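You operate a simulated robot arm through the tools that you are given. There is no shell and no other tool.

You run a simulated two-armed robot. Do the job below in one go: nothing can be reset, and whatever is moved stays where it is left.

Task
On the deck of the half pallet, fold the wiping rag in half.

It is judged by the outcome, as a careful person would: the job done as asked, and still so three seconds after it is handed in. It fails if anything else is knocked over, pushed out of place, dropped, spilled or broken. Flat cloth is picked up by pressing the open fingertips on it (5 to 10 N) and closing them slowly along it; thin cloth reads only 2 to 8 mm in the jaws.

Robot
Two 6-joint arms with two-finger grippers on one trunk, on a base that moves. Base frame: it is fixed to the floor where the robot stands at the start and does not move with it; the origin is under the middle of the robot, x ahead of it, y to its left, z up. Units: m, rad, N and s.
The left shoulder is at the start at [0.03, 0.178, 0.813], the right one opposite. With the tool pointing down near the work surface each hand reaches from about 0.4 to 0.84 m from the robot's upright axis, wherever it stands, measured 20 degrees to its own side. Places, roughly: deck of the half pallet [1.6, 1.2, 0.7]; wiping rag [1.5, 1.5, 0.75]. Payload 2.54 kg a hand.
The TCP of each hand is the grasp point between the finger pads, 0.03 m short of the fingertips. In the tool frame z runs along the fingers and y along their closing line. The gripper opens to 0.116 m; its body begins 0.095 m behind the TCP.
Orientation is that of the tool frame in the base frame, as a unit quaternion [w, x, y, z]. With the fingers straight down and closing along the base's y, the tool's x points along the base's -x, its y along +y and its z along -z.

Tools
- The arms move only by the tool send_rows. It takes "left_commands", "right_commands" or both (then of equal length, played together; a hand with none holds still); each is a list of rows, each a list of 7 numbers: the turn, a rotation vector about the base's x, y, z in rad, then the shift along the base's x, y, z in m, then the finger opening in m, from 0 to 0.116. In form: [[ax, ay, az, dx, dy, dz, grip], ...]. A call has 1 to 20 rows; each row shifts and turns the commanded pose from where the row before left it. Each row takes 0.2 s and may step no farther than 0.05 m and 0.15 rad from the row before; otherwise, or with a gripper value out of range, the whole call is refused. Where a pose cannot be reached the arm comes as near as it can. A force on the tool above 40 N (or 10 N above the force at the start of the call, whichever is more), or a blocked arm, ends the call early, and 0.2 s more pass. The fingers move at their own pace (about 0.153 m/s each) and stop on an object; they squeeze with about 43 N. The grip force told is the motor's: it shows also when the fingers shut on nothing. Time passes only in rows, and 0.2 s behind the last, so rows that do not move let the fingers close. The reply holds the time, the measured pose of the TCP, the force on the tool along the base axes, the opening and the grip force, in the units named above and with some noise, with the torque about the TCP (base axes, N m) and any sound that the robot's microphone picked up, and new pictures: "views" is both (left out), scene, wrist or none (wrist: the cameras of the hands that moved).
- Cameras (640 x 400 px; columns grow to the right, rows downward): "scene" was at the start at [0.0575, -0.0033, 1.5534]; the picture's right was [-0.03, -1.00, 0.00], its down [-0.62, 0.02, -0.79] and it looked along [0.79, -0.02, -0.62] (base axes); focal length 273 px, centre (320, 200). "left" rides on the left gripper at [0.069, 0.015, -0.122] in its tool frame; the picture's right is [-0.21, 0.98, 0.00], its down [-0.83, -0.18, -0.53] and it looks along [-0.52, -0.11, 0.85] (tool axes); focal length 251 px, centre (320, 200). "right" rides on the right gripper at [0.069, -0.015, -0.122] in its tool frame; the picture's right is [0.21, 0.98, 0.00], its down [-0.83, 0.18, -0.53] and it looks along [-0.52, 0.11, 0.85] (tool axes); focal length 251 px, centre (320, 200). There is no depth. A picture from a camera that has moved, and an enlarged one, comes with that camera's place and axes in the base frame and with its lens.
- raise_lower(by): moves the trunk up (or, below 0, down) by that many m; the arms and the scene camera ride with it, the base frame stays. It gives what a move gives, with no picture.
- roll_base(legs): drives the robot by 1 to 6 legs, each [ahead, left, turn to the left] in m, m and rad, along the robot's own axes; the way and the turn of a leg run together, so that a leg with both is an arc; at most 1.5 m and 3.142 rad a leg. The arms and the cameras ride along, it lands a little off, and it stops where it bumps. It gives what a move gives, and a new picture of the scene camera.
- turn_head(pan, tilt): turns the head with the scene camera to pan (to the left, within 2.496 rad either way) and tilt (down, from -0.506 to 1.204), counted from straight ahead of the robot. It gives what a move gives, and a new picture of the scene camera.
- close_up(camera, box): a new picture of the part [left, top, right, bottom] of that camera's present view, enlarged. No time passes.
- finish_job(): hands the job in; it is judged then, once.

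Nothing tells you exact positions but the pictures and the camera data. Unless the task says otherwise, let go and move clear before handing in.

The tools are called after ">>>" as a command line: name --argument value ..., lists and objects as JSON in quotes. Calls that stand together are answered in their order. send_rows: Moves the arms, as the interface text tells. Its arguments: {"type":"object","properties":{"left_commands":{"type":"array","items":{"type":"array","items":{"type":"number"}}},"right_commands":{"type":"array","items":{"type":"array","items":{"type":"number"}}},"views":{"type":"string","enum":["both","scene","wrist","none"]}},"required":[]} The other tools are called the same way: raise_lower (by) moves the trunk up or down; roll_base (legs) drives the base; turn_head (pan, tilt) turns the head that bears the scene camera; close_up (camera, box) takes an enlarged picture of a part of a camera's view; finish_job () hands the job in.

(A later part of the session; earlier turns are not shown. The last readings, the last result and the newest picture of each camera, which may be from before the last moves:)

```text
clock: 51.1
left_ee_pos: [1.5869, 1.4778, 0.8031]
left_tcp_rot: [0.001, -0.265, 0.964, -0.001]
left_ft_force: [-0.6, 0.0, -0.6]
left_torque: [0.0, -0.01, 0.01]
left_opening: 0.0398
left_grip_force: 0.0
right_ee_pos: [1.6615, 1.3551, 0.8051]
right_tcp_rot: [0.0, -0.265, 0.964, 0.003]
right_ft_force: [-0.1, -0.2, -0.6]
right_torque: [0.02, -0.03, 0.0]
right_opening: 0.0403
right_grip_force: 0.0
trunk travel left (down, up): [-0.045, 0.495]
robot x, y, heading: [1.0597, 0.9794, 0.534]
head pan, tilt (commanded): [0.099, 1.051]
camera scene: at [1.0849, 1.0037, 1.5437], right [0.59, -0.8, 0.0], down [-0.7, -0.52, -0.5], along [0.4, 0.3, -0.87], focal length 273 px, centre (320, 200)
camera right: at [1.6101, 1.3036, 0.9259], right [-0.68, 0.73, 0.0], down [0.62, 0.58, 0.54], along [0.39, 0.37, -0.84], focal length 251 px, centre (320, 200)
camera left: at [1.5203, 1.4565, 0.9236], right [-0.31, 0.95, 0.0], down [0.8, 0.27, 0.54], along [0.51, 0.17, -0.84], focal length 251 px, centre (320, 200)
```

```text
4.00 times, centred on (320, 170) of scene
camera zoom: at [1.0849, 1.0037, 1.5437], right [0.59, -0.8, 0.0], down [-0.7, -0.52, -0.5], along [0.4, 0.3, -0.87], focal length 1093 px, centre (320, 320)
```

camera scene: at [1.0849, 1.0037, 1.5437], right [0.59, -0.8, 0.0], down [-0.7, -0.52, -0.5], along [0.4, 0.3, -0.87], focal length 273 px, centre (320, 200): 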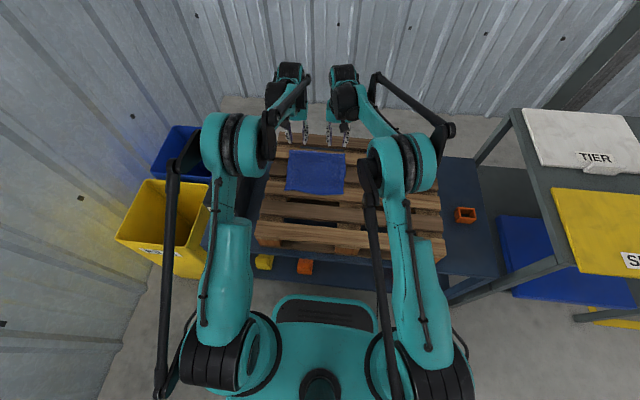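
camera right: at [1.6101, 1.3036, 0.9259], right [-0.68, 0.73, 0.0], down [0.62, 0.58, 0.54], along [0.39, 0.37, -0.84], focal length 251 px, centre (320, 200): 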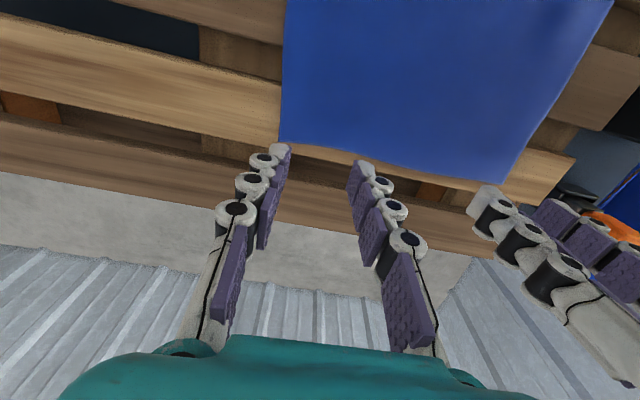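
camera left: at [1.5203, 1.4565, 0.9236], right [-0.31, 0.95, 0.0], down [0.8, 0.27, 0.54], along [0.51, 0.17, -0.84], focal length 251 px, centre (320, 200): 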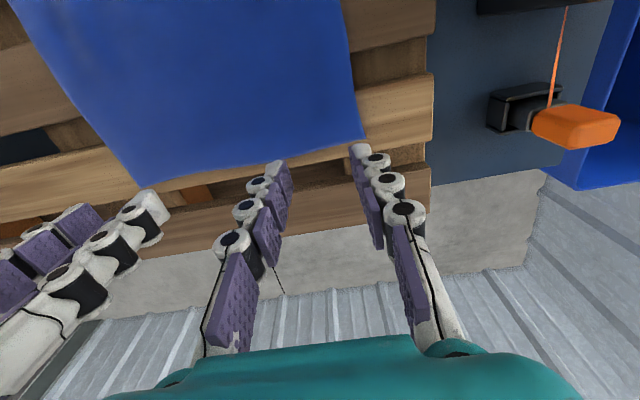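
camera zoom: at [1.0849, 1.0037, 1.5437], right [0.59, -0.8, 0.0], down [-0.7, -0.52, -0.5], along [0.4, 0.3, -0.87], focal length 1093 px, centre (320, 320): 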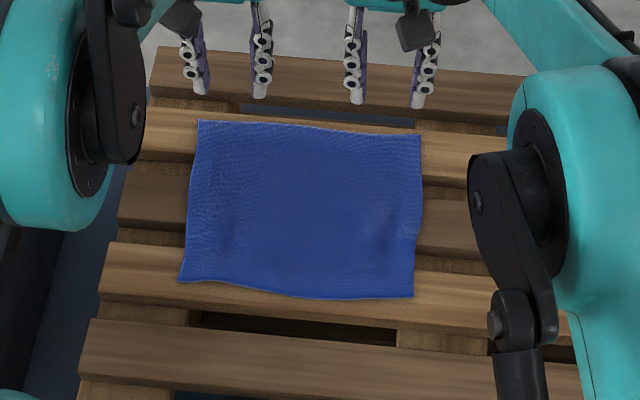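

Both hands are placed about 1.3 cm inside the far edge and 3.5–4 cm in from the side edges, right where I want to pinch. I'll lower to just above contact.

>>> send_rows --left_commands '[[0, 0, 0, 0, 0, -0.02, 0.038], [0, 0, 0, 0, 0, -0.02, 0.038], [0, 0, 0, 0, 0, -0.014, 0.038], [0, 0, 0, 0, 0, -0.003, 0.038], [0, 0, 0, 0, 0, 0, 0.038]]' --right_commands '[[0, 0, 0, 0, 0, -0.02, 0.038], [0, 0, 0, 0, 0, -0.02, 0.038], [0, 0, 0, 0, 0, -0.016, 0.038], [0, 0, 0, 0, 0, -0.003, 0.038], [0, 0, 0, 0, 0, 0, 0.038]]' --views "wrist"

```text
clock: 52.3
left_ee_pos: [1.5875, 1.4789, 0.7466]
left_tcp_rot: [0.002, -0.264, 0.964, 0.0]
left_ft_force: [-0.1, 0.5, 0.5]
left_torque: [0.05, 0.03, 0.01]
left_opening: 0.038
left_grip_force: 0.0
right_ee_pos: [1.6628, 1.3555, 0.7449]
right_tcp_rot: [0.001, -0.265, 0.964, 0.002]
right_ft_force: [0.5, 0.6, 1.0]
right_torque: [-0.02, -0.01, 0.01]
right_opening: 0.038
right_grip_force: 0.1
trunk travel left (down, up): [-0.045, 0.495]
robot x, y, heading: [1.0554, 0.9801, 0.532]
head pan, tilt (commanded): [0.099, 1.051]
camera right: at [1.6116, 1.3043, 0.8651], right [-0.68, 0.73, 0.0], down [0.62, 0.58, 0.54], along [0.39, 0.37, -0.84], focal length 251 px, centre (320, 200)
camera left: at [1.5212, 1.458, 0.8657], right [-0.31, 0.95, 0.0], down [0.8, 0.27, 0.54], along [0.51, 0.17, -0.84], focal length 251 px, centre (320, 200)
```

right: 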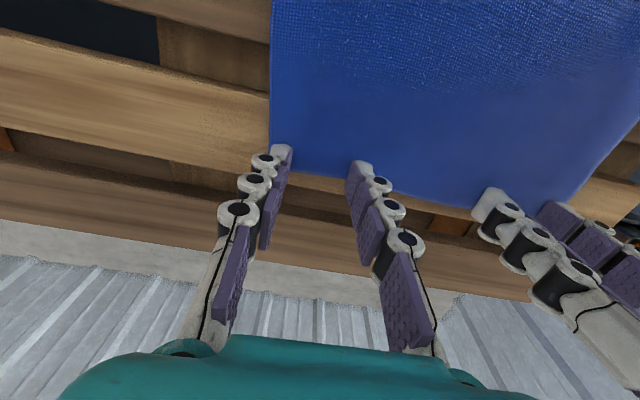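
left: 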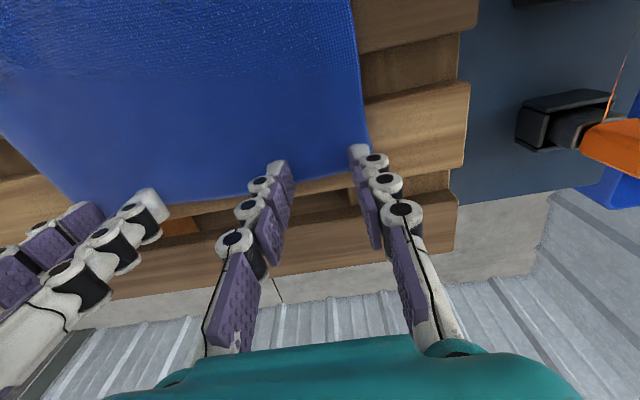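

>>> send_rows --left_commands '[[0, 0, 0, 0.002, -0.0034, 0, 0.038], [0, 0, 0, 0, 0, -0.002, 0.038], [0, 0, 0, 0, 0, -0.0015, 0.038], [0, 0, 0, 0, 0, 0, 0.038]]' --right_commands '[[0, 0, 0, -0.002, 0.0034, 0, 0.038], [0, 0, 0, 0, 0, -0.001, 0.038], [0, 0, 0, 0, 0, -0.001, 0.038], [0, 0, 0, 0, 0, 0, 0.038]]' --views "none"

```text
clock: 53.3
left_ee_pos: [1.5889, 1.476, 0.7415]
left_tcp_rot: [0.002, -0.265, 0.964, -0.001]
left_ft_force: [2.5, 0.5, 10.4]
left_torque: [0.02, -0.07, -0.01]
left_opening: 0.038
left_grip_force: 0.1
right_ee_pos: [1.6594, 1.3582, 0.7433]
right_tcp_rot: [0.002, -0.266, 0.964, 0.003]
right_ft_force: [1.1, -0.4, 7.8]
right_torque: [-0.03, -0.03, -0.01]
right_opening: 0.0383
right_grip_force: 0.5
trunk travel left (down, up): [-0.045, 0.495]
robot x, y, heading: [1.058, 0.9769, 0.536]
head pan, tilt (commanded): [0.099, 1.051]
```

Pressing forces are about 10 N left and 8 N right. Now closing slowly along the cloth.

>>> send_rows --left_commands '[[0, 0, 0, 0, 0, 0.0004, 0.034], [0, 0, 0, 0, 0, 0, 0.03], [0, 0, 0, 0, 0, 0, 0.026], [0, 0, 0, 0, 0, 0, 0.022]]' --right_commands '[[0, 0, 0, 0, 0, 0, 0.034], [0, 0, 0, 0, 0, 0, 0.03], [0, 0, 0, 0, 0, 0, 0.026], [0, 0, 0, 0, 0, 0, 0.022]]' --views "wrist"

```text
clock: 54.3
left_ee_pos: [1.5902, 1.4749, 0.7427]
left_tcp_rot: [0.002, -0.264, 0.964, 0.0]
left_ft_force: [2.5, -2.0, 12.7]
left_torque: [-0.24, -0.11, 0.05]
left_opening: 0.0226
left_grip_force: 0.0
right_ee_pos: [1.6598, 1.3586, 0.7419]
right_tcp_rot: [0.002, -0.266, 0.964, 0.003]
right_ft_force: [-3.0, 3.8, 6.7]
right_torque: [0.12, 0.12, -0.03]
right_opening: 0.0211
right_grip_force: 7.8
trunk travel left (down, up): [-0.045, 0.495]
robot x, y, heading: [1.0501, 0.9798, 0.534]
head pan, tilt (commanded): [0.099, 1.051]
camera right: at [1.6078, 1.3079, 0.8637], right [-0.68, 0.73, 0.0], down [0.62, 0.58, 0.54], along [0.39, 0.37, -0.84], focal length 251 px, centre (320, 200)
camera left: at [1.522, 1.4532, 0.8636], right [-0.31, 0.95, 0.0], down [0.8, 0.26, 0.54], along [0.51, 0.17, -0.84], focal length 251 px, centre (320, 200)
```

right: 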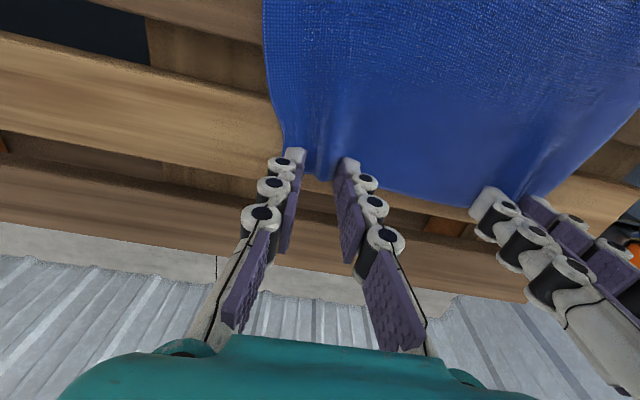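
left: 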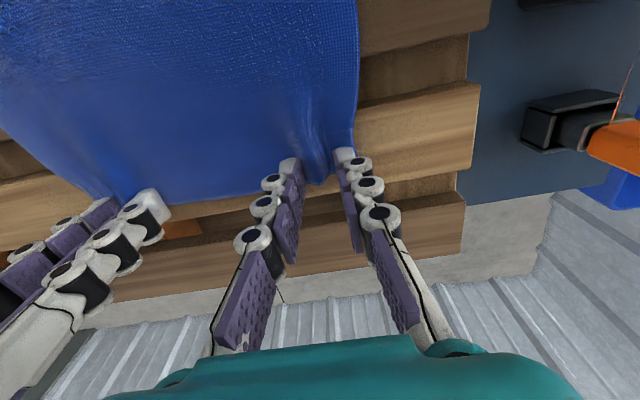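

Both pinches are bunching the cloth right at the edge. I'll close the rest of the way.

>>> send_rows --left_commands '[[0, 0, 0, 0, 0, 0.0003, 0.018], [0, 0, 0, 0.0005, -0.0008, 0, 0.014], [0, 0, 0, 0.0005, -0.0008, 0, 0.01], [0, 0, 0, 0.0005, -0.0008, 0, 0.006], [0, 0, 0, 0.0005, -0.0008, 0, 0.0], [0, 0, 0, 0, 0, 0, 0.0]]' --right_commands '[[0, 0, 0, 0, 0, 0, 0.018], [0, 0, 0, -0.0005, 0.0008, 0, 0.014], [0, 0, 0, -0.0005, 0.0008, 0, 0.01], [0, 0, 0, -0.0005, 0.0008, 0, 0.006], [0, 0, 0, -0.0005, 0.0008, 0, 0.0], [0, 0, 0, 0, 0, 0, 0.0]]' --views "wrist"

```text
clock: 55.7
left_ee_pos: [1.5933, 1.4729, 0.7408]
left_tcp_rot: [0.002, -0.264, 0.965, 0.0]
left_ft_force: [0.3, 1.1, 0.2]
left_torque: [0.0, 0.0, -0.02]
left_opening: 0.0
left_grip_force: 28.5
right_ee_pos: [1.6594, 1.3623, 0.7416]
right_tcp_rot: [0.001, -0.266, 0.964, 0.002]
right_ft_force: [1.6, -1.5, 7.4]
right_torque: [-0.06, 0.0, -0.01]
right_opening: 0.0039
right_grip_force: 32.5
trunk travel left (down, up): [-0.045, 0.495]
robot x, y, heading: [1.0554, 0.9799, 0.535]
head pan, tilt (commanded): [0.099, 1.051]
camera right: at [1.6064, 1.3109, 0.862], right [-0.68, 0.73, 0.0], down [0.62, 0.58, 0.54], along [0.39, 0.37, -0.84], focal length 251 px, centre (320, 200)
camera left: at [1.5249, 1.45, 0.8629], right [-0.31, 0.95, 0.0], down [0.8, 0.27, 0.54], along [0.51, 0.17, -0.84], focal length 251 px, centre (320, 200)
```

right: 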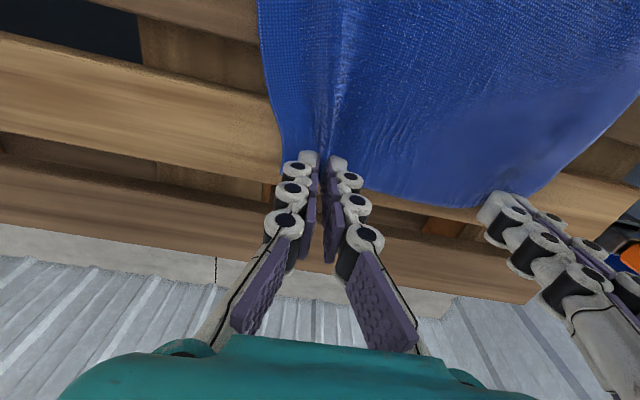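
left: 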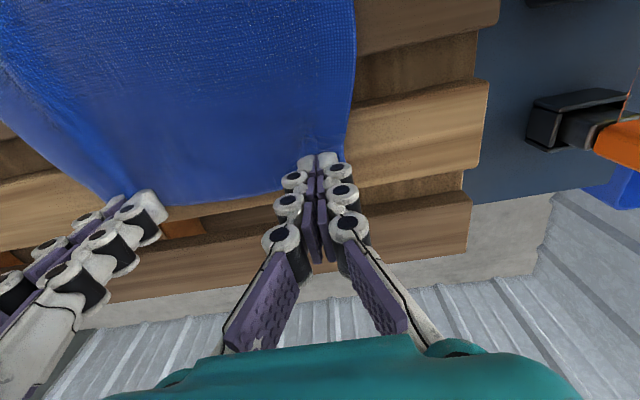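

The left pinch slipped off (0 mm in the jaws) while the right one holds. I'll reopen the left, give some slack with the right, and pinch again slightly further in from the edge.

>>> send_rows --left_commands '[[0, 0, 0, 0, 0, 0.006, 0.01], [0, 0, 0, -0.0049, 0.0006, 0.002, 0.04], [0, 0, 0, 0, 0, -0.003, 0.04], [0, 0, 0, 0, 0, -0.003, 0.04], [0, 0, 0, 0, 0, 0, 0.04]]' --right_commands '[[0, 0, 0, 0, 0, 0.001, 0.0], [0, 0, 0, -0.0015, 0.0026, 0, 0.0], [0, 0, 0, -0.0015, 0.0026, 0, 0.0], [0, 0, 0, 0, 0, 0, 0.0], [0, 0, 0, 0, 0, 0, 0.0]]' --views "wrist"

```text
clock: 56.9
left_ee_pos: [1.5865, 1.4743, 0.7438]
left_tcp_rot: [0.002, -0.265, 0.964, -0.001]
left_ft_force: [-0.3, -0.4, 1.3]
left_torque: [-0.02, 0.0, -0.01]
left_opening: 0.0402
left_grip_force: 0.0
right_ee_pos: [1.6554, 1.3678, 0.7418]
right_tcp_rot: [0.002, -0.265, 0.964, 0.002]
right_ft_force: [-0.2, -0.8, 2.4]
right_torque: [-0.03, 0.06, -0.01]
right_opening: 0.0038
right_grip_force: 33.7
trunk travel left (down, up): [-0.045, 0.495]
robot x, y, heading: [1.0564, 0.9829, 0.534]
head pan, tilt (commanded): [0.099, 1.051]
camera right: at [1.6038, 1.3169, 0.8625], right [-0.68, 0.73, 0.0], down [0.62, 0.58, 0.54], along [0.39, 0.37, -0.84], focal length 251 px, centre (320, 200)
camera left: at [1.52, 1.4515, 0.8654], right [-0.31, 0.95, 0.0], down [0.8, 0.27, 0.54], along [0.51, 0.17, -0.84], focal length 251 px, centre (320, 200)
```

right: 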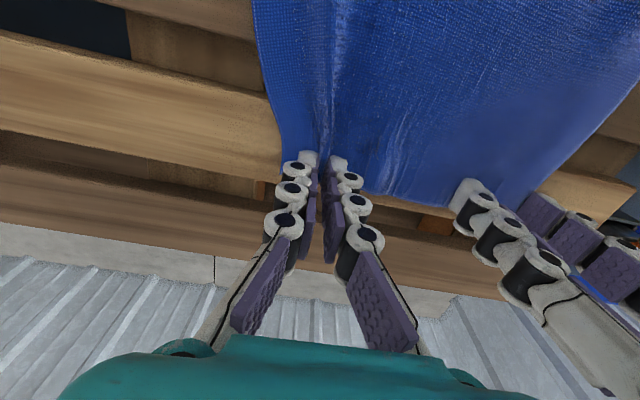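
left: 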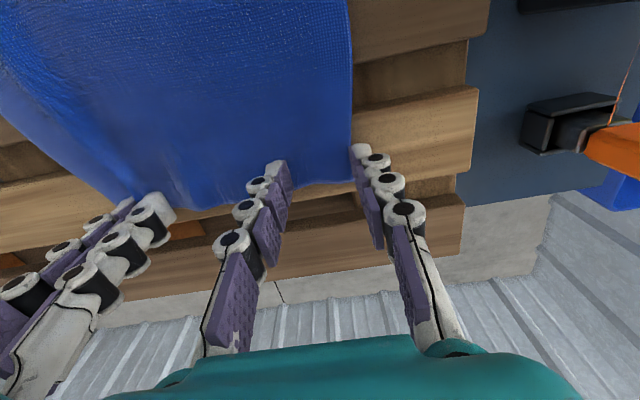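

The cloth's left side shifted inward a bit with the slack, so I'll move the left hand inward about 1.2 cm so both its fingertips are on the cloth, then press again.

>>> send_rows --left_commands '[[0, 0, 0, 0, 0, 0.004, 0.036], [0, 0, 0, 0.0035, -0.0118, 0, 0.036], [0, 0, 0, 0, 0, -0.003, 0.036], [0, 0, 0, 0, 0, -0.002, 0.036], [0, 0, 0, 0, 0, -0.001, 0.036], [0, 0, 0, 0, 0, 0, 0.036]]' --views "wrist"

```text
clock: 58.3
left_ee_pos: [1.5905, 1.4618, 0.7431]
left_tcp_rot: [0.002, -0.265, 0.964, 0.0]
left_ft_force: [2.1, 1.9, 9.9]
left_torque: [0.11, -0.04, -0.03]
left_opening: 0.0367
left_grip_force: 0.7
right_ee_pos: [1.6556, 1.3665, 0.7419]
right_tcp_rot: [0.001, -0.266, 0.964, 0.002]
right_ft_force: [0.4, 0.1, 2.6]
right_torque: [-0.08, -0.06, -0.01]
right_opening: 0.0028
right_grip_force: 30.5
trunk travel left (down, up): [-0.045, 0.495]
robot x, y, heading: [1.0578, 0.9822, 0.541]
head pan, tilt (commanded): [0.099, 1.051]
camera left: at [1.5233, 1.4392, 0.8639], right [-0.31, 0.95, 0.0], down [0.8, 0.26, 0.54], along [0.51, 0.17, -0.84], focal length 251 px, centre (320, 200)
```

left: 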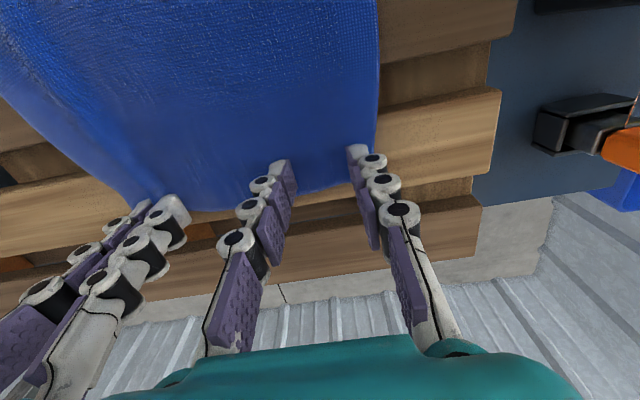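

>>> send_rows --left_commands '[[0, 0, 0, 0, 0, 0, 0.032], [0, 0, 0, 0, 0, 0, 0.028], [0, 0, 0, 0, 0, 0, 0.024], [0, 0, 0, 0, 0, 0, 0.02], [0, 0, 0, 0, 0, 0, 0.016], [0, 0, 0, 0, 0, 0, 0.013]]' --views "wrist"

```text
clock: 59.7
left_ee_pos: [1.5912, 1.462, 0.7433]
left_tcp_rot: [0.002, -0.265, 0.964, 0.0]
left_ft_force: [-0.7, -0.5, 4.8]
left_torque: [-0.05, 0.03, -0.03]
left_opening: 0.0121
left_grip_force: 0.1
right_ee_pos: [1.6556, 1.3677, 0.7417]
right_tcp_rot: [0.001, -0.265, 0.964, 0.002]
right_ft_force: [-0.3, 0.3, 3.7]
right_torque: [0.03, 0.01, -0.06]
right_opening: 0.003
right_grip_force: 30.9
trunk travel left (down, up): [-0.045, 0.495]
robot x, y, heading: [1.0534, 0.9803, 0.539]
head pan, tilt (commanded): [0.099, 1.051]
camera left: at [1.5233, 1.4393, 0.8635], right [-0.31, 0.95, 0.0], down [0.8, 0.27, 0.54], along [0.51, 0.17, -0.84], focal length 251 px, centre (320, 200)
```

left: 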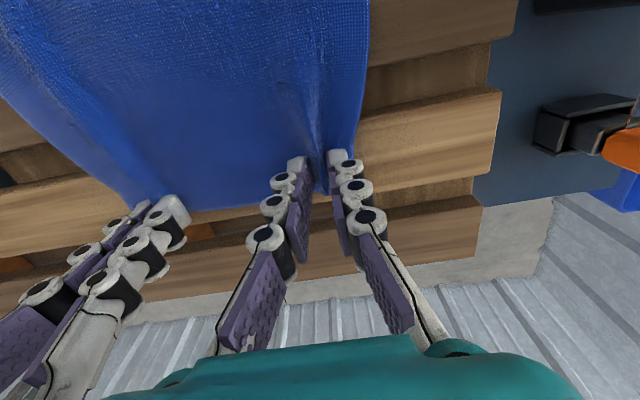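

A ridge sits between the left fingertips. I'll keep a little pressure and finish closing.

>>> send_rows --left_commands '[[0, 0, 0, 0, 0, -0.0007, 0.01], [0, 0, 0, 0, 0, 0, 0.007], [0, 0, 0, 0, 0, 0, 0.004], [0, 0, 0, 0, 0, 0, 0.0], [0, 0, 0, 0, 0, 0, 0.0]]' --views "wrist"

```text
clock: 60.9
left_ee_pos: [1.5917, 1.4611, 0.7425]
left_tcp_rot: [0.002, -0.265, 0.964, 0.0]
left_ft_force: [2.9, -4.0, 2.5]
left_torque: [-0.11, -0.08, -0.03]
left_opening: 0.0039
left_grip_force: 32.6
right_ee_pos: [1.6554, 1.3683, 0.7417]
right_tcp_rot: [0.001, -0.265, 0.964, 0.002]
right_ft_force: [-2.8, 3.8, 2.0]
right_torque: [0.09, 0.08, -0.06]
right_opening: 0.0043
right_grip_force: 34.9
trunk travel left (down, up): [-0.045, 0.495]
robot x, y, heading: [1.0586, 0.9787, 0.539]
head pan, tilt (commanded): [0.099, 1.051]
camera left: at [1.5232, 1.4394, 0.863], right [-0.31, 0.95, 0.0], down [0.8, 0.27, 0.54], along [0.51, 0.17, -0.84], focal length 251 px, centre (320, 200)
```

left: 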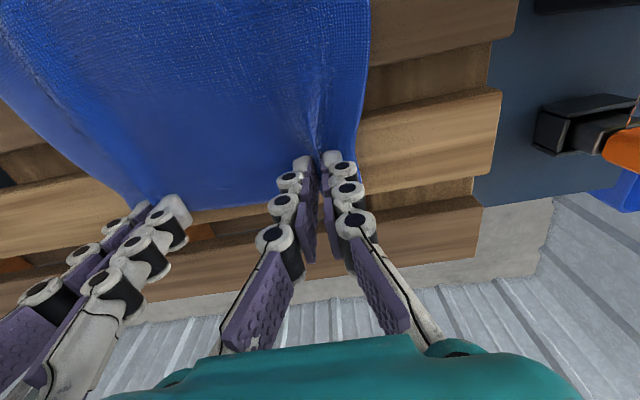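

Both hands hold the far edge now (about 4 mm of cloth each). I'll lift slightly to check the grips.

>>> send_rows --left_commands '[[0, 0, 0, 0, 0, 0.005, 0.0], [0, 0, 0, -0.003, -0.0018, 0.008, 0.0], [0, 0, 0, -0.003, -0.0018, 0.008, 0.0], [0, 0, 0, 0, 0, 0, 0.0]]' --right_commands '[[0, 0, 0, 0, 0, 0.005, 0.0], [0, 0, 0, -0.003, -0.0018, 0.008, 0.0], [0, 0, 0, -0.003, -0.0018, 0.008, 0.0], [0, 0, 0, 0, 0, 0, 0.0]]'

>>> close_up --camera "scene" --box '[240, 120, 400, 220]'

```text
clock: 61.9
left_ee_pos: [1.5848, 1.4579, 0.7629]
left_tcp_rot: [0.002, -0.265, 0.964, 0.0]
left_ft_force: [2.7, -4.9, -0.2]
left_torque: [-0.08, -0.07, -0.03]
left_opening: 0.0045
left_grip_force: 33.7
right_ee_pos: [1.6502, 1.3647, 0.7629]
right_tcp_rot: [0.001, -0.265, 0.964, 0.002]
right_ft_force: [-3.7, 5.1, -0.6]
right_torque: [0.12, 0.09, -0.02]
right_opening: 0.0038
right_grip_force: 34.3
trunk travel left (down, up): [-0.045, 0.495]
robot x, y, heading: [1.0555, 0.9801, 0.536]
head pan, tilt (commanded): [0.099, 1.051]
camera scene: at [1.086, 1.0044, 1.5435], right [0.59, -0.8, 0.0], down [-0.7, -0.52, -0.5], along [0.4, 0.29, -0.87], focal length 273 px, centre (320, 200)
camera right: at [1.5978, 1.3133, 0.8836], right [-0.68, 0.73, 0.0], down [0.62, 0.58, 0.54], along [0.39, 0.37, -0.84], focal length 251 px, centre (320, 200)
camera left: at [1.5171, 1.436, 0.8835], right [-0.31, 0.95, 0.0], down [0.8, 0.27, 0.54], along [0.51, 0.17, -0.84], focal length 251 px, centre (320, 200)
```

scene: 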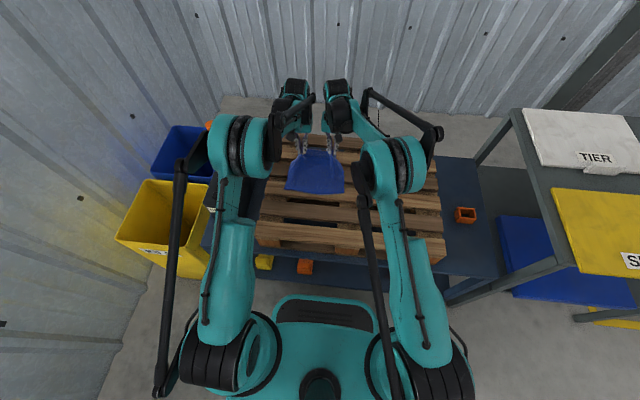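
right: 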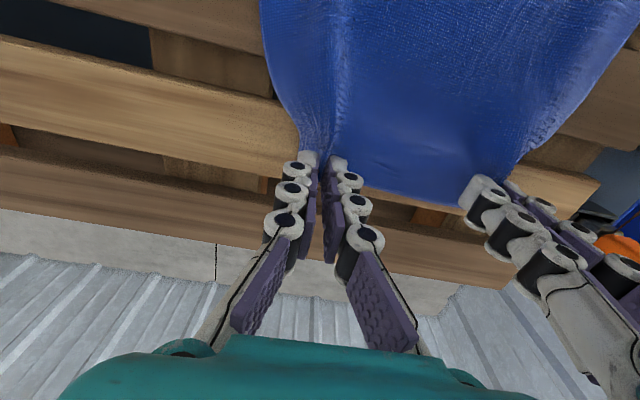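
left: 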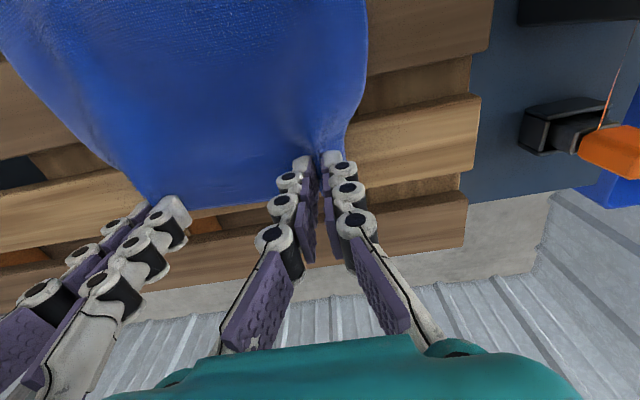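

```text
4.00 times, centred on (320, 170) of scene
camera zoom: at [1.086, 1.0044, 1.5435], right [0.59, -0.8, 0.0], down [-0.7, -0.52, -0.5], along [0.4, 0.29, -0.87], focal length 1093 px, centre (320, 320)
```

zoom: 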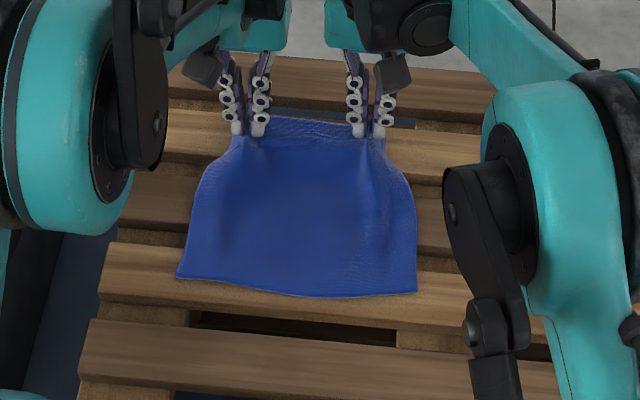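

Both grips hold with the far edge lifted evenly. I'll carry it over towards the robot along an arc around the mid-line, gradually pitching the fingers forward, and stop partway to look.

>>> send_rows --left_commands '[[0.0234, -0.0395, 0, -0.0039, -0.0023, 0.0154, 0.0], [0.0234, -0.0395, 0, -0.0109, -0.0065, 0.0134, 0.0], [0.0234, -0.0395, 0, -0.0137, -0.0081, 0.0102, 0.0], [0.0234, -0.0395, 0, -0.0157, -0.0093, 0.0064, 0.0], [0.0234, -0.0395, 0, -0.0166, -0.0098, 0.0022, 0.0], [0.0234, -0.0395, 0, -0.0167, -0.0099, -0.0021, 0.0], [0.0234, -0.0395, 0, -0.0159, -0.0094, -0.0064, 0.0]]' --right_commands '[[0.0234, -0.0395, 0, -0.006, -0.0036, 0.0191, 0.0], [0.0234, -0.0395, 0, -0.012, -0.0071, 0.0148, 0.0], [0.0234, -0.0395, 0, -0.0149, -0.0088, 0.0113, 0.0], [0.0234, -0.0395, 0, -0.0172, -0.0102, 0.0071, 0.0], [0.0234, -0.0395, 0, -0.0182, -0.0107, 0.0025, 0.0], [0.0234, -0.0395, 0, -0.0183, -0.0108, -0.0023, 0.0], [0.0234, -0.0395, 0, -0.0174, -0.0103, -0.007, 0.0]]'

>>> close_up --camera "scene" --box '[240, 120, 400, 220]'

```text
clock: 63.5
left_ee_pos: [1.4903, 1.4015, 0.8005]
left_tcp_rot: [0.156, -0.261, 0.952, 0.042]
left_ft_force: [1.9, -5.7, 0.8]
left_torque: [-0.11, -0.08, -0.08]
left_opening: 0.0036
left_grip_force: 31.2
right_ee_pos: [1.5452, 1.303, 0.8098]
right_tcp_rot: [0.155, -0.262, 0.951, 0.045]
right_ft_force: [-2.2, 5.2, -0.3]
right_torque: [0.16, 0.06, 0.01]
right_opening: 0.0042
right_grip_force: 33.5
trunk travel left (down, up): [-0.045, 0.495]
robot x, y, heading: [1.0555, 0.9805, 0.534]
head pan, tilt (commanded): [0.099, 1.051]
camera scene: at [1.0851, 1.0038, 1.5436], right [0.59, -0.8, 0.0], down [-0.7, -0.52, -0.5], along [0.4, 0.3, -0.87], focal length 273 px, centre (320, 200)
camera right: at [1.463, 1.234, 0.9015], right [-0.68, 0.73, -0.07], down [0.43, 0.47, 0.77], along [0.6, 0.49, -0.63], focal length 251 px, centre (320, 200)
camera left: at [1.3917, 1.3613, 0.893], right [-0.32, 0.94, 0.07], down [0.62, 0.16, 0.77], along [0.72, 0.29, -0.63], focal length 251 px, centre (320, 200)
```

scene: 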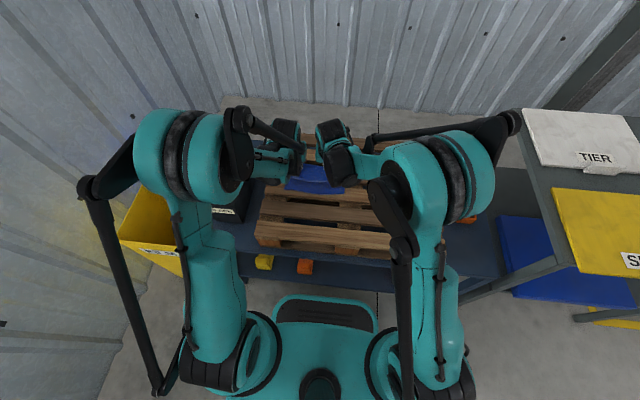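
right: 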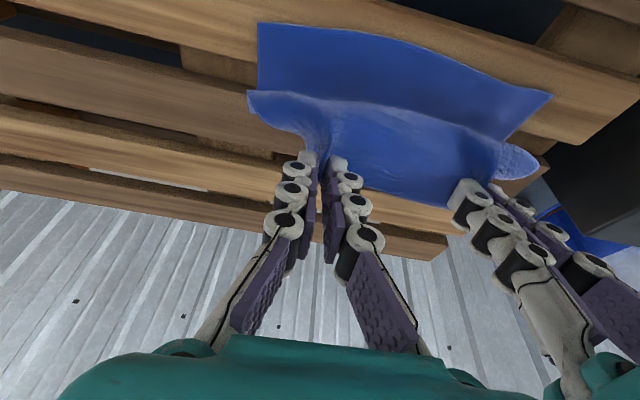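
left: 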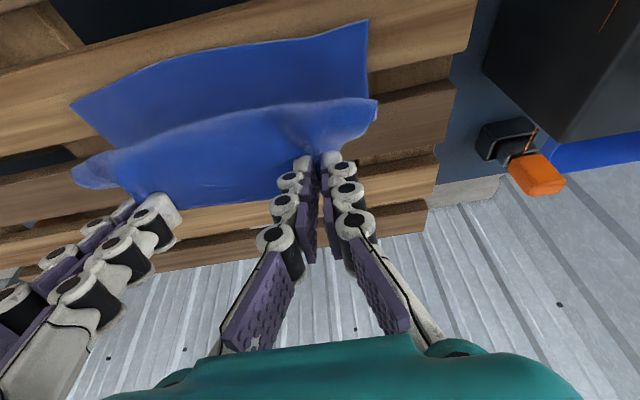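

```text
4.00 times, centred on (320, 170) of scene
camera zoom: at [1.0851, 1.0038, 1.5436], right [0.59, -0.8, 0.0], down [-0.7, -0.52, -0.5], along [0.4, 0.3, -0.87], focal length 1093 px, centre (320, 320)
```

zoom: 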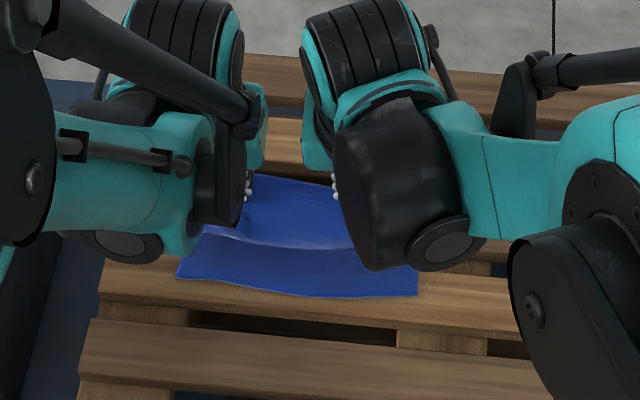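

The rag is folding over properly: the fingers hold the far edge above the middle with the near half still flat. I'll continue the arc downward towards the near edge.

>>> send_rows --left_commands '[[0.0255, -0.043, 0, -0.0139, -0.0082, -0.0103, 0.0], [0.0255, -0.043, 0, -0.0114, -0.0067, -0.0135, 0.0], [0.0255, -0.043, 0, -0.0082, -0.0048, -0.0141, 0.0], [0, 0, 0, 0, 0, 0, 0.0]]' --right_commands '[[0.0255, -0.043, 0, -0.0153, -0.0091, -0.0114, 0.0], [0.0255, -0.043, 0, -0.0124, -0.0073, -0.0148, 0.0], [0.0255, -0.043, 0, -0.0089, -0.0052, -0.0157, 0.0], [0, 0, 0, 0, 0, 0, 0.0]]'

>>> close_up --camera "scene" --box '[260, 140, 372, 210]'

```text
clock: 64.5
left_ee_pos: [1.4574, 1.3818, 0.7616]
left_tcp_rot: [0.227, -0.257, 0.937, 0.061]
left_ft_force: [4.3, -5.8, 0.2]
left_torque: [-0.16, -0.07, -0.11]
left_opening: 0.0047
left_grip_force: 34.5
right_ee_pos: [1.5079, 1.2807, 0.7683]
right_tcp_rot: [0.226, -0.259, 0.937, 0.064]
right_ft_force: [-3.3, 5.8, 0.3]
right_torque: [0.11, 0.05, 0.0]
right_opening: 0.004
right_grip_force: 33.6
trunk travel left (down, up): [-0.045, 0.495]
robot x, y, heading: [1.0554, 0.9861, 0.534]
head pan, tilt (commanded): [0.099, 1.051]
camera scene: at [1.0856, 1.0042, 1.5436], right [0.59, -0.8, 0.0], down [-0.7, -0.52, -0.5], along [0.4, 0.3, -0.87], focal length 273 px, centre (320, 200)
camera right: at [1.4159, 1.2055, 0.8434], right [-0.67, 0.74, -0.1], down [0.33, 0.41, 0.85], along [0.67, 0.54, -0.51], focal length 251 px, centre (320, 200)
camera left: at [1.3489, 1.3358, 0.8382], right [-0.33, 0.94, 0.1], down [0.51, 0.1, 0.85], along [0.79, 0.33, -0.51], focal length 251 px, centre (320, 200)
```

scene: 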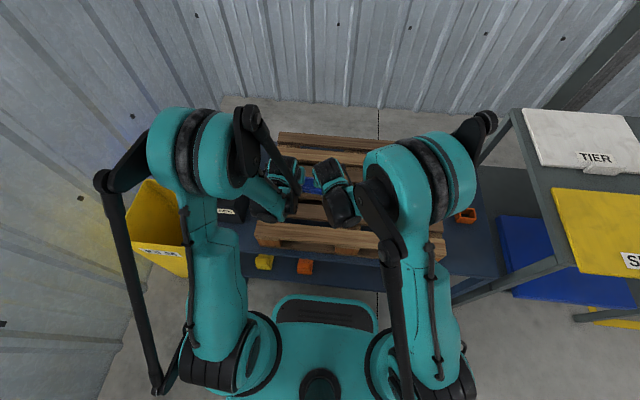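
right: 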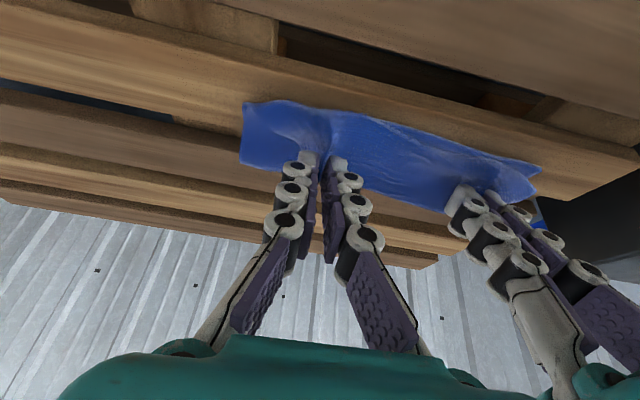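
left: 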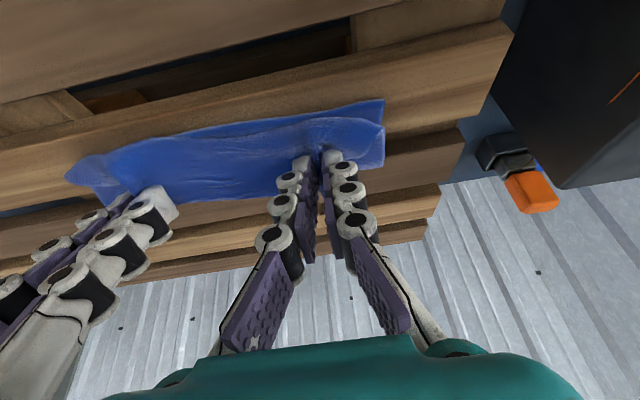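

```text
5.71 times, centred on (316, 175) of scene
camera zoom: at [1.0856, 1.0042, 1.5436], right [0.59, -0.8, 0.0], down [-0.7, -0.52, -0.5], along [0.4, 0.3, -0.87], focal length 1562 px, centre (343, 343)
```

zoom: 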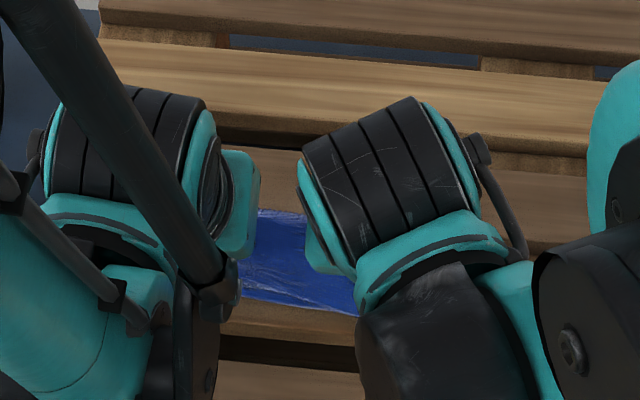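

Almost there: the upper layer covers the lower one nearly to the near edge. I'll lower the held edge onto it with a little more pitch.

>>> send_rows --left_commands '[[0.02, -0.0339, 0, -0.001, -0.0006, -0.006, 0.0], [0.02, -0.0339, 0, -0.001, -0.0006, -0.006, 0.0], [0.01, -0.017, 0, 0, 0, -0.004, 0.0], [0, 0, 0, 0, 0, 0, 0.0]]' --right_commands '[[0.02, -0.0339, 0, -0.001, -0.0006, -0.008, 0.0], [0.02, -0.0339, 0, -0.001, -0.0006, -0.008, 0.0], [0.01, -0.017, 0, 0, 0, -0.006, 0.0], [0, 0, 0, 0, 0, 0, 0.0]]' --views "wrist"

```text
clock: 65.5
left_ee_pos: [1.4596, 1.3836, 0.7536]
left_tcp_rot: [0.273, -0.254, 0.925, 0.074]
left_ft_force: [2.5, -8.5, 0.7]
left_torque: [-0.17, -0.06, -0.16]
left_opening: 0.004
left_grip_force: 32.6
left hand out of reach, approached as far as the arm can: row 3
right_ee_pos: [1.5064, 1.2795, 0.7465]
right_tcp_rot: [0.273, -0.255, 0.924, 0.077]
right_ft_force: [-2.7, 10.1, 22.6]
right_torque: [0.33, -0.07, 0.14]
right_opening: 0.004
right_grip_force: 32.5
trunk travel left (down, up): [-0.045, 0.495]
robot x, y, heading: [1.058, 0.9818, 0.53]
head pan, tilt (commanded): [0.099, 1.051]
camera right: at [1.4073, 1.2002, 0.8097], right [-0.66, 0.75, -0.11], down [0.25, 0.36, 0.9], along [0.71, 0.56, -0.43], focal length 251 px, centre (320, 200)
camera left: at [1.345, 1.3327, 0.8174], right [-0.34, 0.93, 0.11], down [0.44, 0.05, 0.9], along [0.83, 0.36, -0.43], focal length 251 px, centre (320, 200)
```

right: 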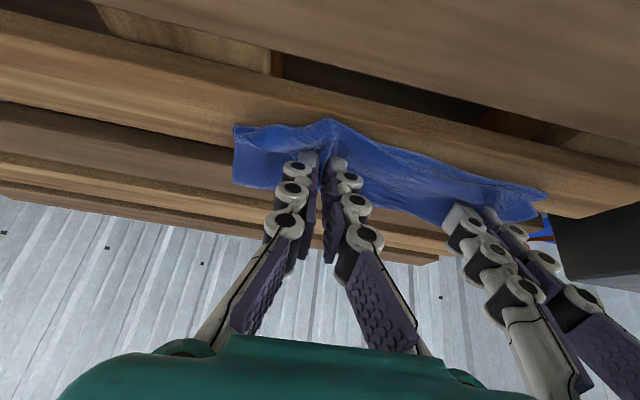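
left: 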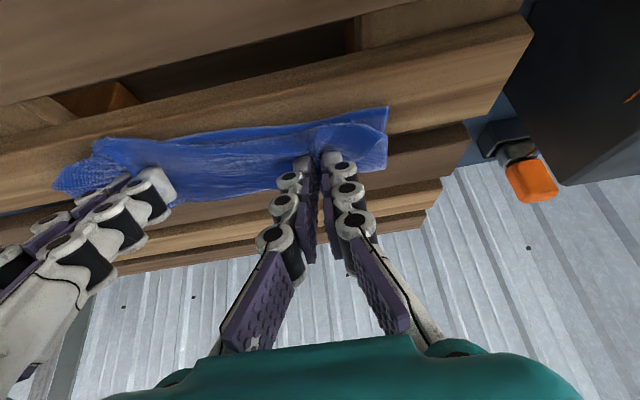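

The right hand presses a bit hard, so I'll ease it up, then open both hands slowly and withdraw along the finger direction.

>>> send_rows --left_commands '[[0, 0, 0, 0, 0, 0, 0.0], [0, 0, 0, 0, 0, 0, 0.008], [0, 0, 0, 0, 0, 0, 0.016], [0, 0, 0, 0, 0, 0, 0.024], [0, 0, 0, 0, 0, 0, 0.03], [0, 0, 0, 0, 0, 0, 0.03]]' --right_commands '[[0, 0, 0, 0, 0, 0.003, 0.0], [0, 0, 0, 0, 0, 0.001, 0.008], [0, 0, 0, 0, 0, 0, 0.016], [0, 0, 0, 0, 0, 0, 0.024], [0, 0, 0, 0, 0, 0, 0.03], [0, 0, 0, 0, 0, 0, 0.03]]' --views "wrist"

```text
clock: 66.9
left_ee_pos: [1.4603, 1.3834, 0.7498]
left_tcp_rot: [0.271, -0.254, 0.926, 0.073]
left_ft_force: [0.7, -0.3, 2.4]
left_torque: [-0.01, -0.06, 0.0]
left_opening: 0.0291
left_grip_force: 0.0
right_ee_pos: [1.5064, 1.2797, 0.7483]
right_tcp_rot: [0.272, -0.255, 0.925, 0.075]
right_ft_force: [-0.9, 0.2, 3.7]
right_torque: [0.01, 0.0, -0.03]
right_opening: 0.0272
right_grip_force: 0.1
trunk travel left (down, up): [-0.045, 0.495]
robot x, y, heading: [1.0564, 0.9803, 0.533]
head pan, tilt (commanded): [0.099, 1.051]
camera right: at [1.4075, 1.201, 0.8129], right [-0.66, 0.75, -0.11], down [0.26, 0.36, 0.9], along [0.71, 0.56, -0.43], focal length 251 px, centre (320, 200)
camera left: at [1.3457, 1.3331, 0.8168], right [-0.34, 0.93, 0.11], down [0.44, 0.05, 0.9], along [0.83, 0.36, -0.43], focal length 251 px, centre (320, 200)
```

right: 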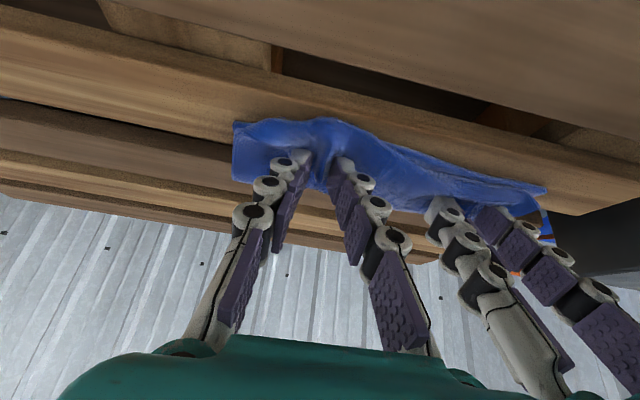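
left: 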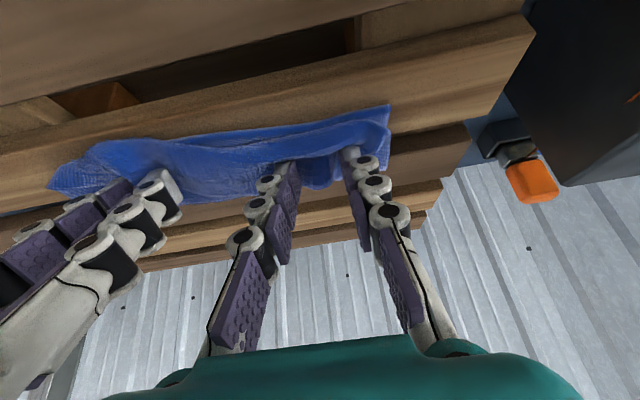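

>>> send_rows --left_commands '[[0, 0, 0, -0.004, -0.0024, 0.012, 0.036], [0, 0, 0, -0.003, -0.0018, 0.02, 0.04], [-0.0509, 0.0861, 0, 0, 0, 0.03, 0.04], [-0.0509, 0.0861, 0, 0, 0, 0.03, 0.04], [-0.0509, 0.0861, 0, 0, 0, 0.03, 0.04], [-0.0509, 0.0861, 0, 0, 0, 0.02, 0.04], [-0.0509, 0.0861, 0, 0, 0, 0.0, 0.04], [-0.0343, 0.058, 0, 0, 0, 0.0, 0.04]]' --right_commands '[[0, 0, 0, -0.004, -0.0024, 0.012, 0.036], [0, 0, 0, -0.003, -0.0018, 0.02, 0.04], [-0.0509, 0.0861, 0, 0, 0, 0.03, 0.04], [-0.0509, 0.0861, 0, 0, 0, 0.03, 0.04], [-0.0509, 0.0861, 0, 0, 0, 0.03, 0.04], [-0.0509, 0.0861, 0, 0, 0, 0.02, 0.04], [-0.0509, 0.0861, 0, 0, 0, 0.0, 0.04], [-0.0343, 0.058, 0, 0, 0, 0.0, 0.04]]'

>>> close_up --camera "scene" --box '[260, 140, 372, 210]'

>>> close_up --camera "left" --box '[80, 30, 400, 230]'

>>> close_up --camera "right" --box '[220, 30, 540, 230]'

```text
clock: 68.7
left_ee_pos: [1.4532, 1.3792, 0.8951]
left_tcp_rot: [0.002, -0.265, 0.964, -0.001]
left_ft_force: [-0.1, -0.2, 0.4]
left_torque: [0.0, -0.02, -0.02]
left_opening: 0.04
left_grip_force: 0.1
right_ee_pos: [1.5003, 1.2749, 0.8907]
right_tcp_rot: [0.001, -0.265, 0.964, 0.002]
right_ft_force: [0.6, 0.1, 0.6]
right_torque: [0.03, 0.0, -0.01]
right_opening: 0.0401
right_grip_force: 0.0
trunk travel left (down, up): [-0.045, 0.495]
robot x, y, heading: [1.0566, 0.9804, 0.538]
head pan, tilt (commanded): [0.099, 1.051]
camera scene: at [1.0862, 1.0046, 1.5435], right [0.59, -0.8, 0.0], down [-0.7, -0.52, -0.5], along [0.4, 0.29, -0.87], focal length 273 px, centre (320, 200)
camera right: at [1.4492, 1.2243, 1.0117], right [-0.68, 0.73, 0.0], down [0.62, 0.58, 0.54], along [0.39, 0.37, -0.84], focal length 251 px, centre (320, 200)
camera left: at [1.3864, 1.3577, 1.016], right [-0.31, 0.95, 0.0], down [0.8, 0.27, 0.54], along [0.51, 0.17, -0.84], focal length 251 px, centre (320, 200)
```

scene: 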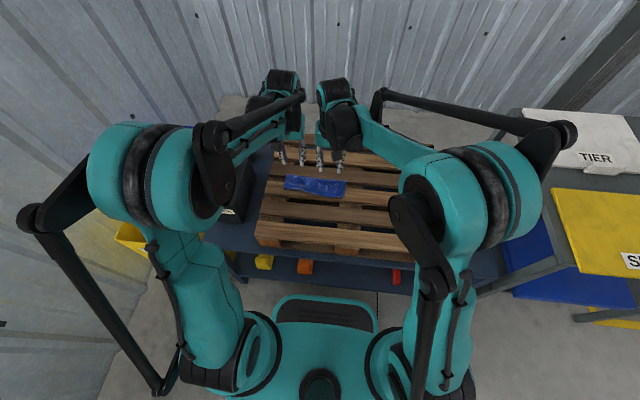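
right: 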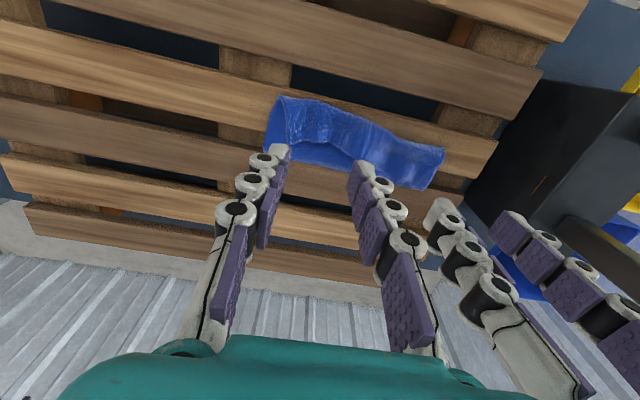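
left: 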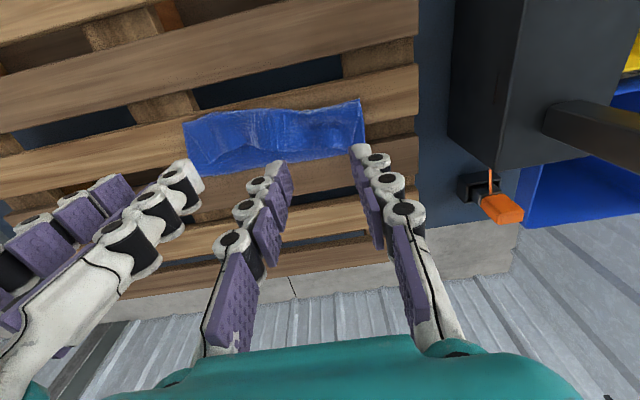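

```text
5.71 times, centred on (316, 175) of scene
camera zoom: at [1.0862, 1.0046, 1.5435], right [0.59, -0.8, 0.0], down [-0.7, -0.52, -0.5], along [0.4, 0.29, -0.87], focal length 1562 px, centre (343, 343)
```

zoom: 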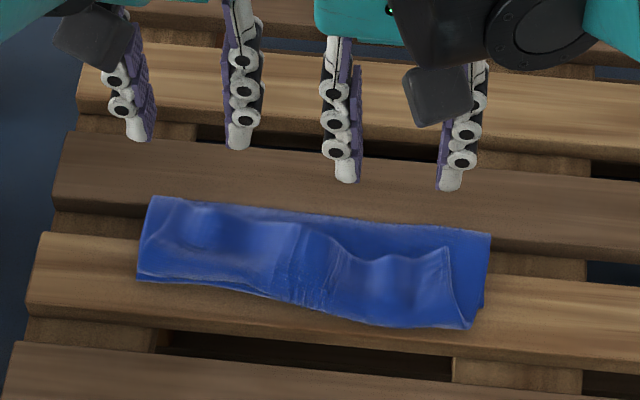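

```text
2.00 times, centred on (240, 130) of left
camera zoom: at [1.3864, 1.3577, 1.016], right [-0.31, 0.95, 0.0], down [0.8, 0.27, 0.54], along [0.51, 0.17, -0.84], focal length 503 px, centre (480, 340)
```

zoom: 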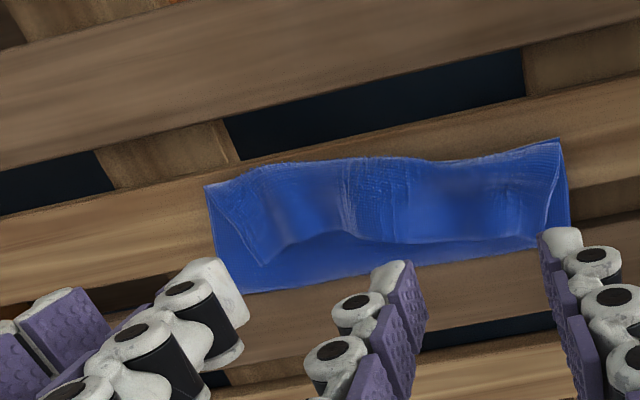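

```text
2.00 times, centred on (380, 130) of right
camera zoom: at [1.4492, 1.2243, 1.0117], right [-0.68, 0.73, 0.0], down [0.62, 0.58, 0.54], along [0.39, 0.37, -0.84], focal length 503 px, centre (200, 340)
```

zoom: 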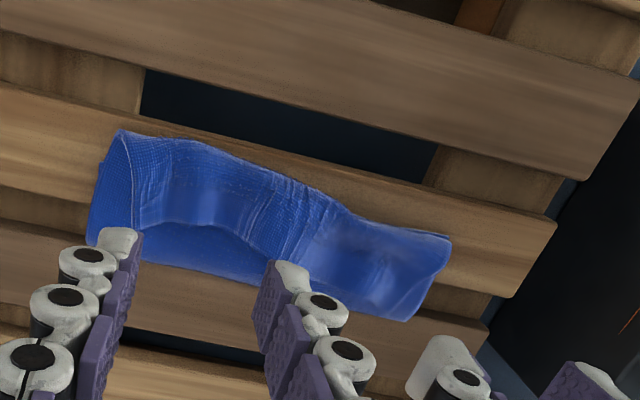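

The cloth is stiff: it left the fingers sideways, so the flap ended up folded back and the result is a Z-fold, not a half fold. I'll look closely before re-opening it and refolding with a better grip.

>>> close_up --camera "scene" --box '[278, 168, 352, 204]'

>>> close_up --camera "left" --box '[170, 85, 380, 190]'

>>> close_up --camera "right" --box '[250, 85, 460, 200]'

```text
8.65 times, centred on (315, 186) of scene
camera zoom: at [1.0862, 1.0046, 1.5435], right [0.59, -0.8, 0.0], down [-0.7, -0.52, -0.5], along [0.4, 0.29, -0.87], focal length 2364 px, centre (363, 321)
```

zoom: 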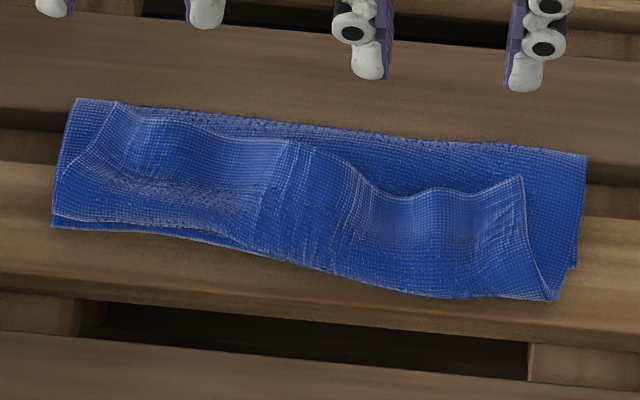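

```text
3.05 times, centred on (275, 138) of left
camera zoom: at [1.3864, 1.3577, 1.016], right [-0.31, 0.95, 0.0], down [0.8, 0.27, 0.54], along [0.51, 0.17, -0.84], focal length 766 px, centre (457, 390)
```

zoom: 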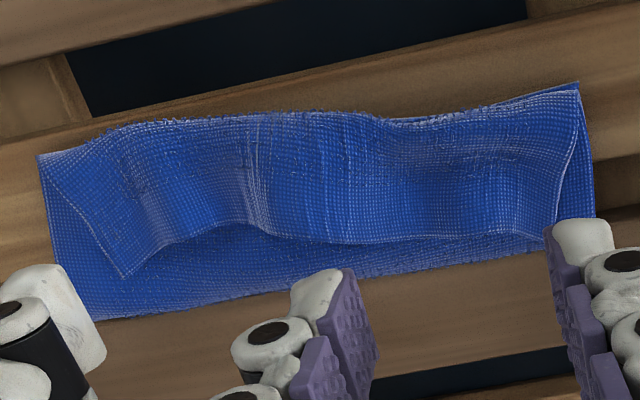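

```text
3.05 times, centred on (355, 142) of right
camera zoom: at [1.4492, 1.2243, 1.0117], right [-0.68, 0.73, 0.0], down [0.62, 0.58, 0.54], along [0.39, 0.37, -0.84], focal length 766 px, centre (213, 375)
```

zoom: 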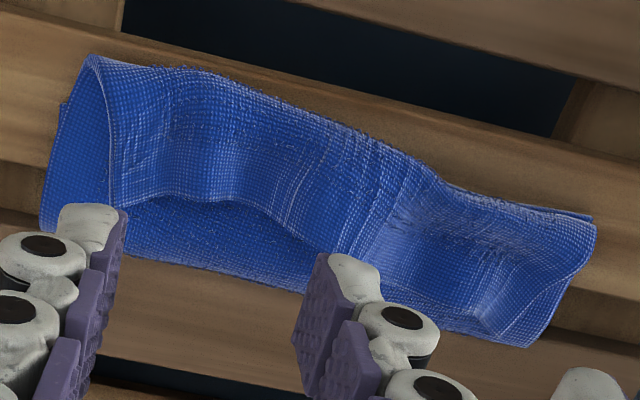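

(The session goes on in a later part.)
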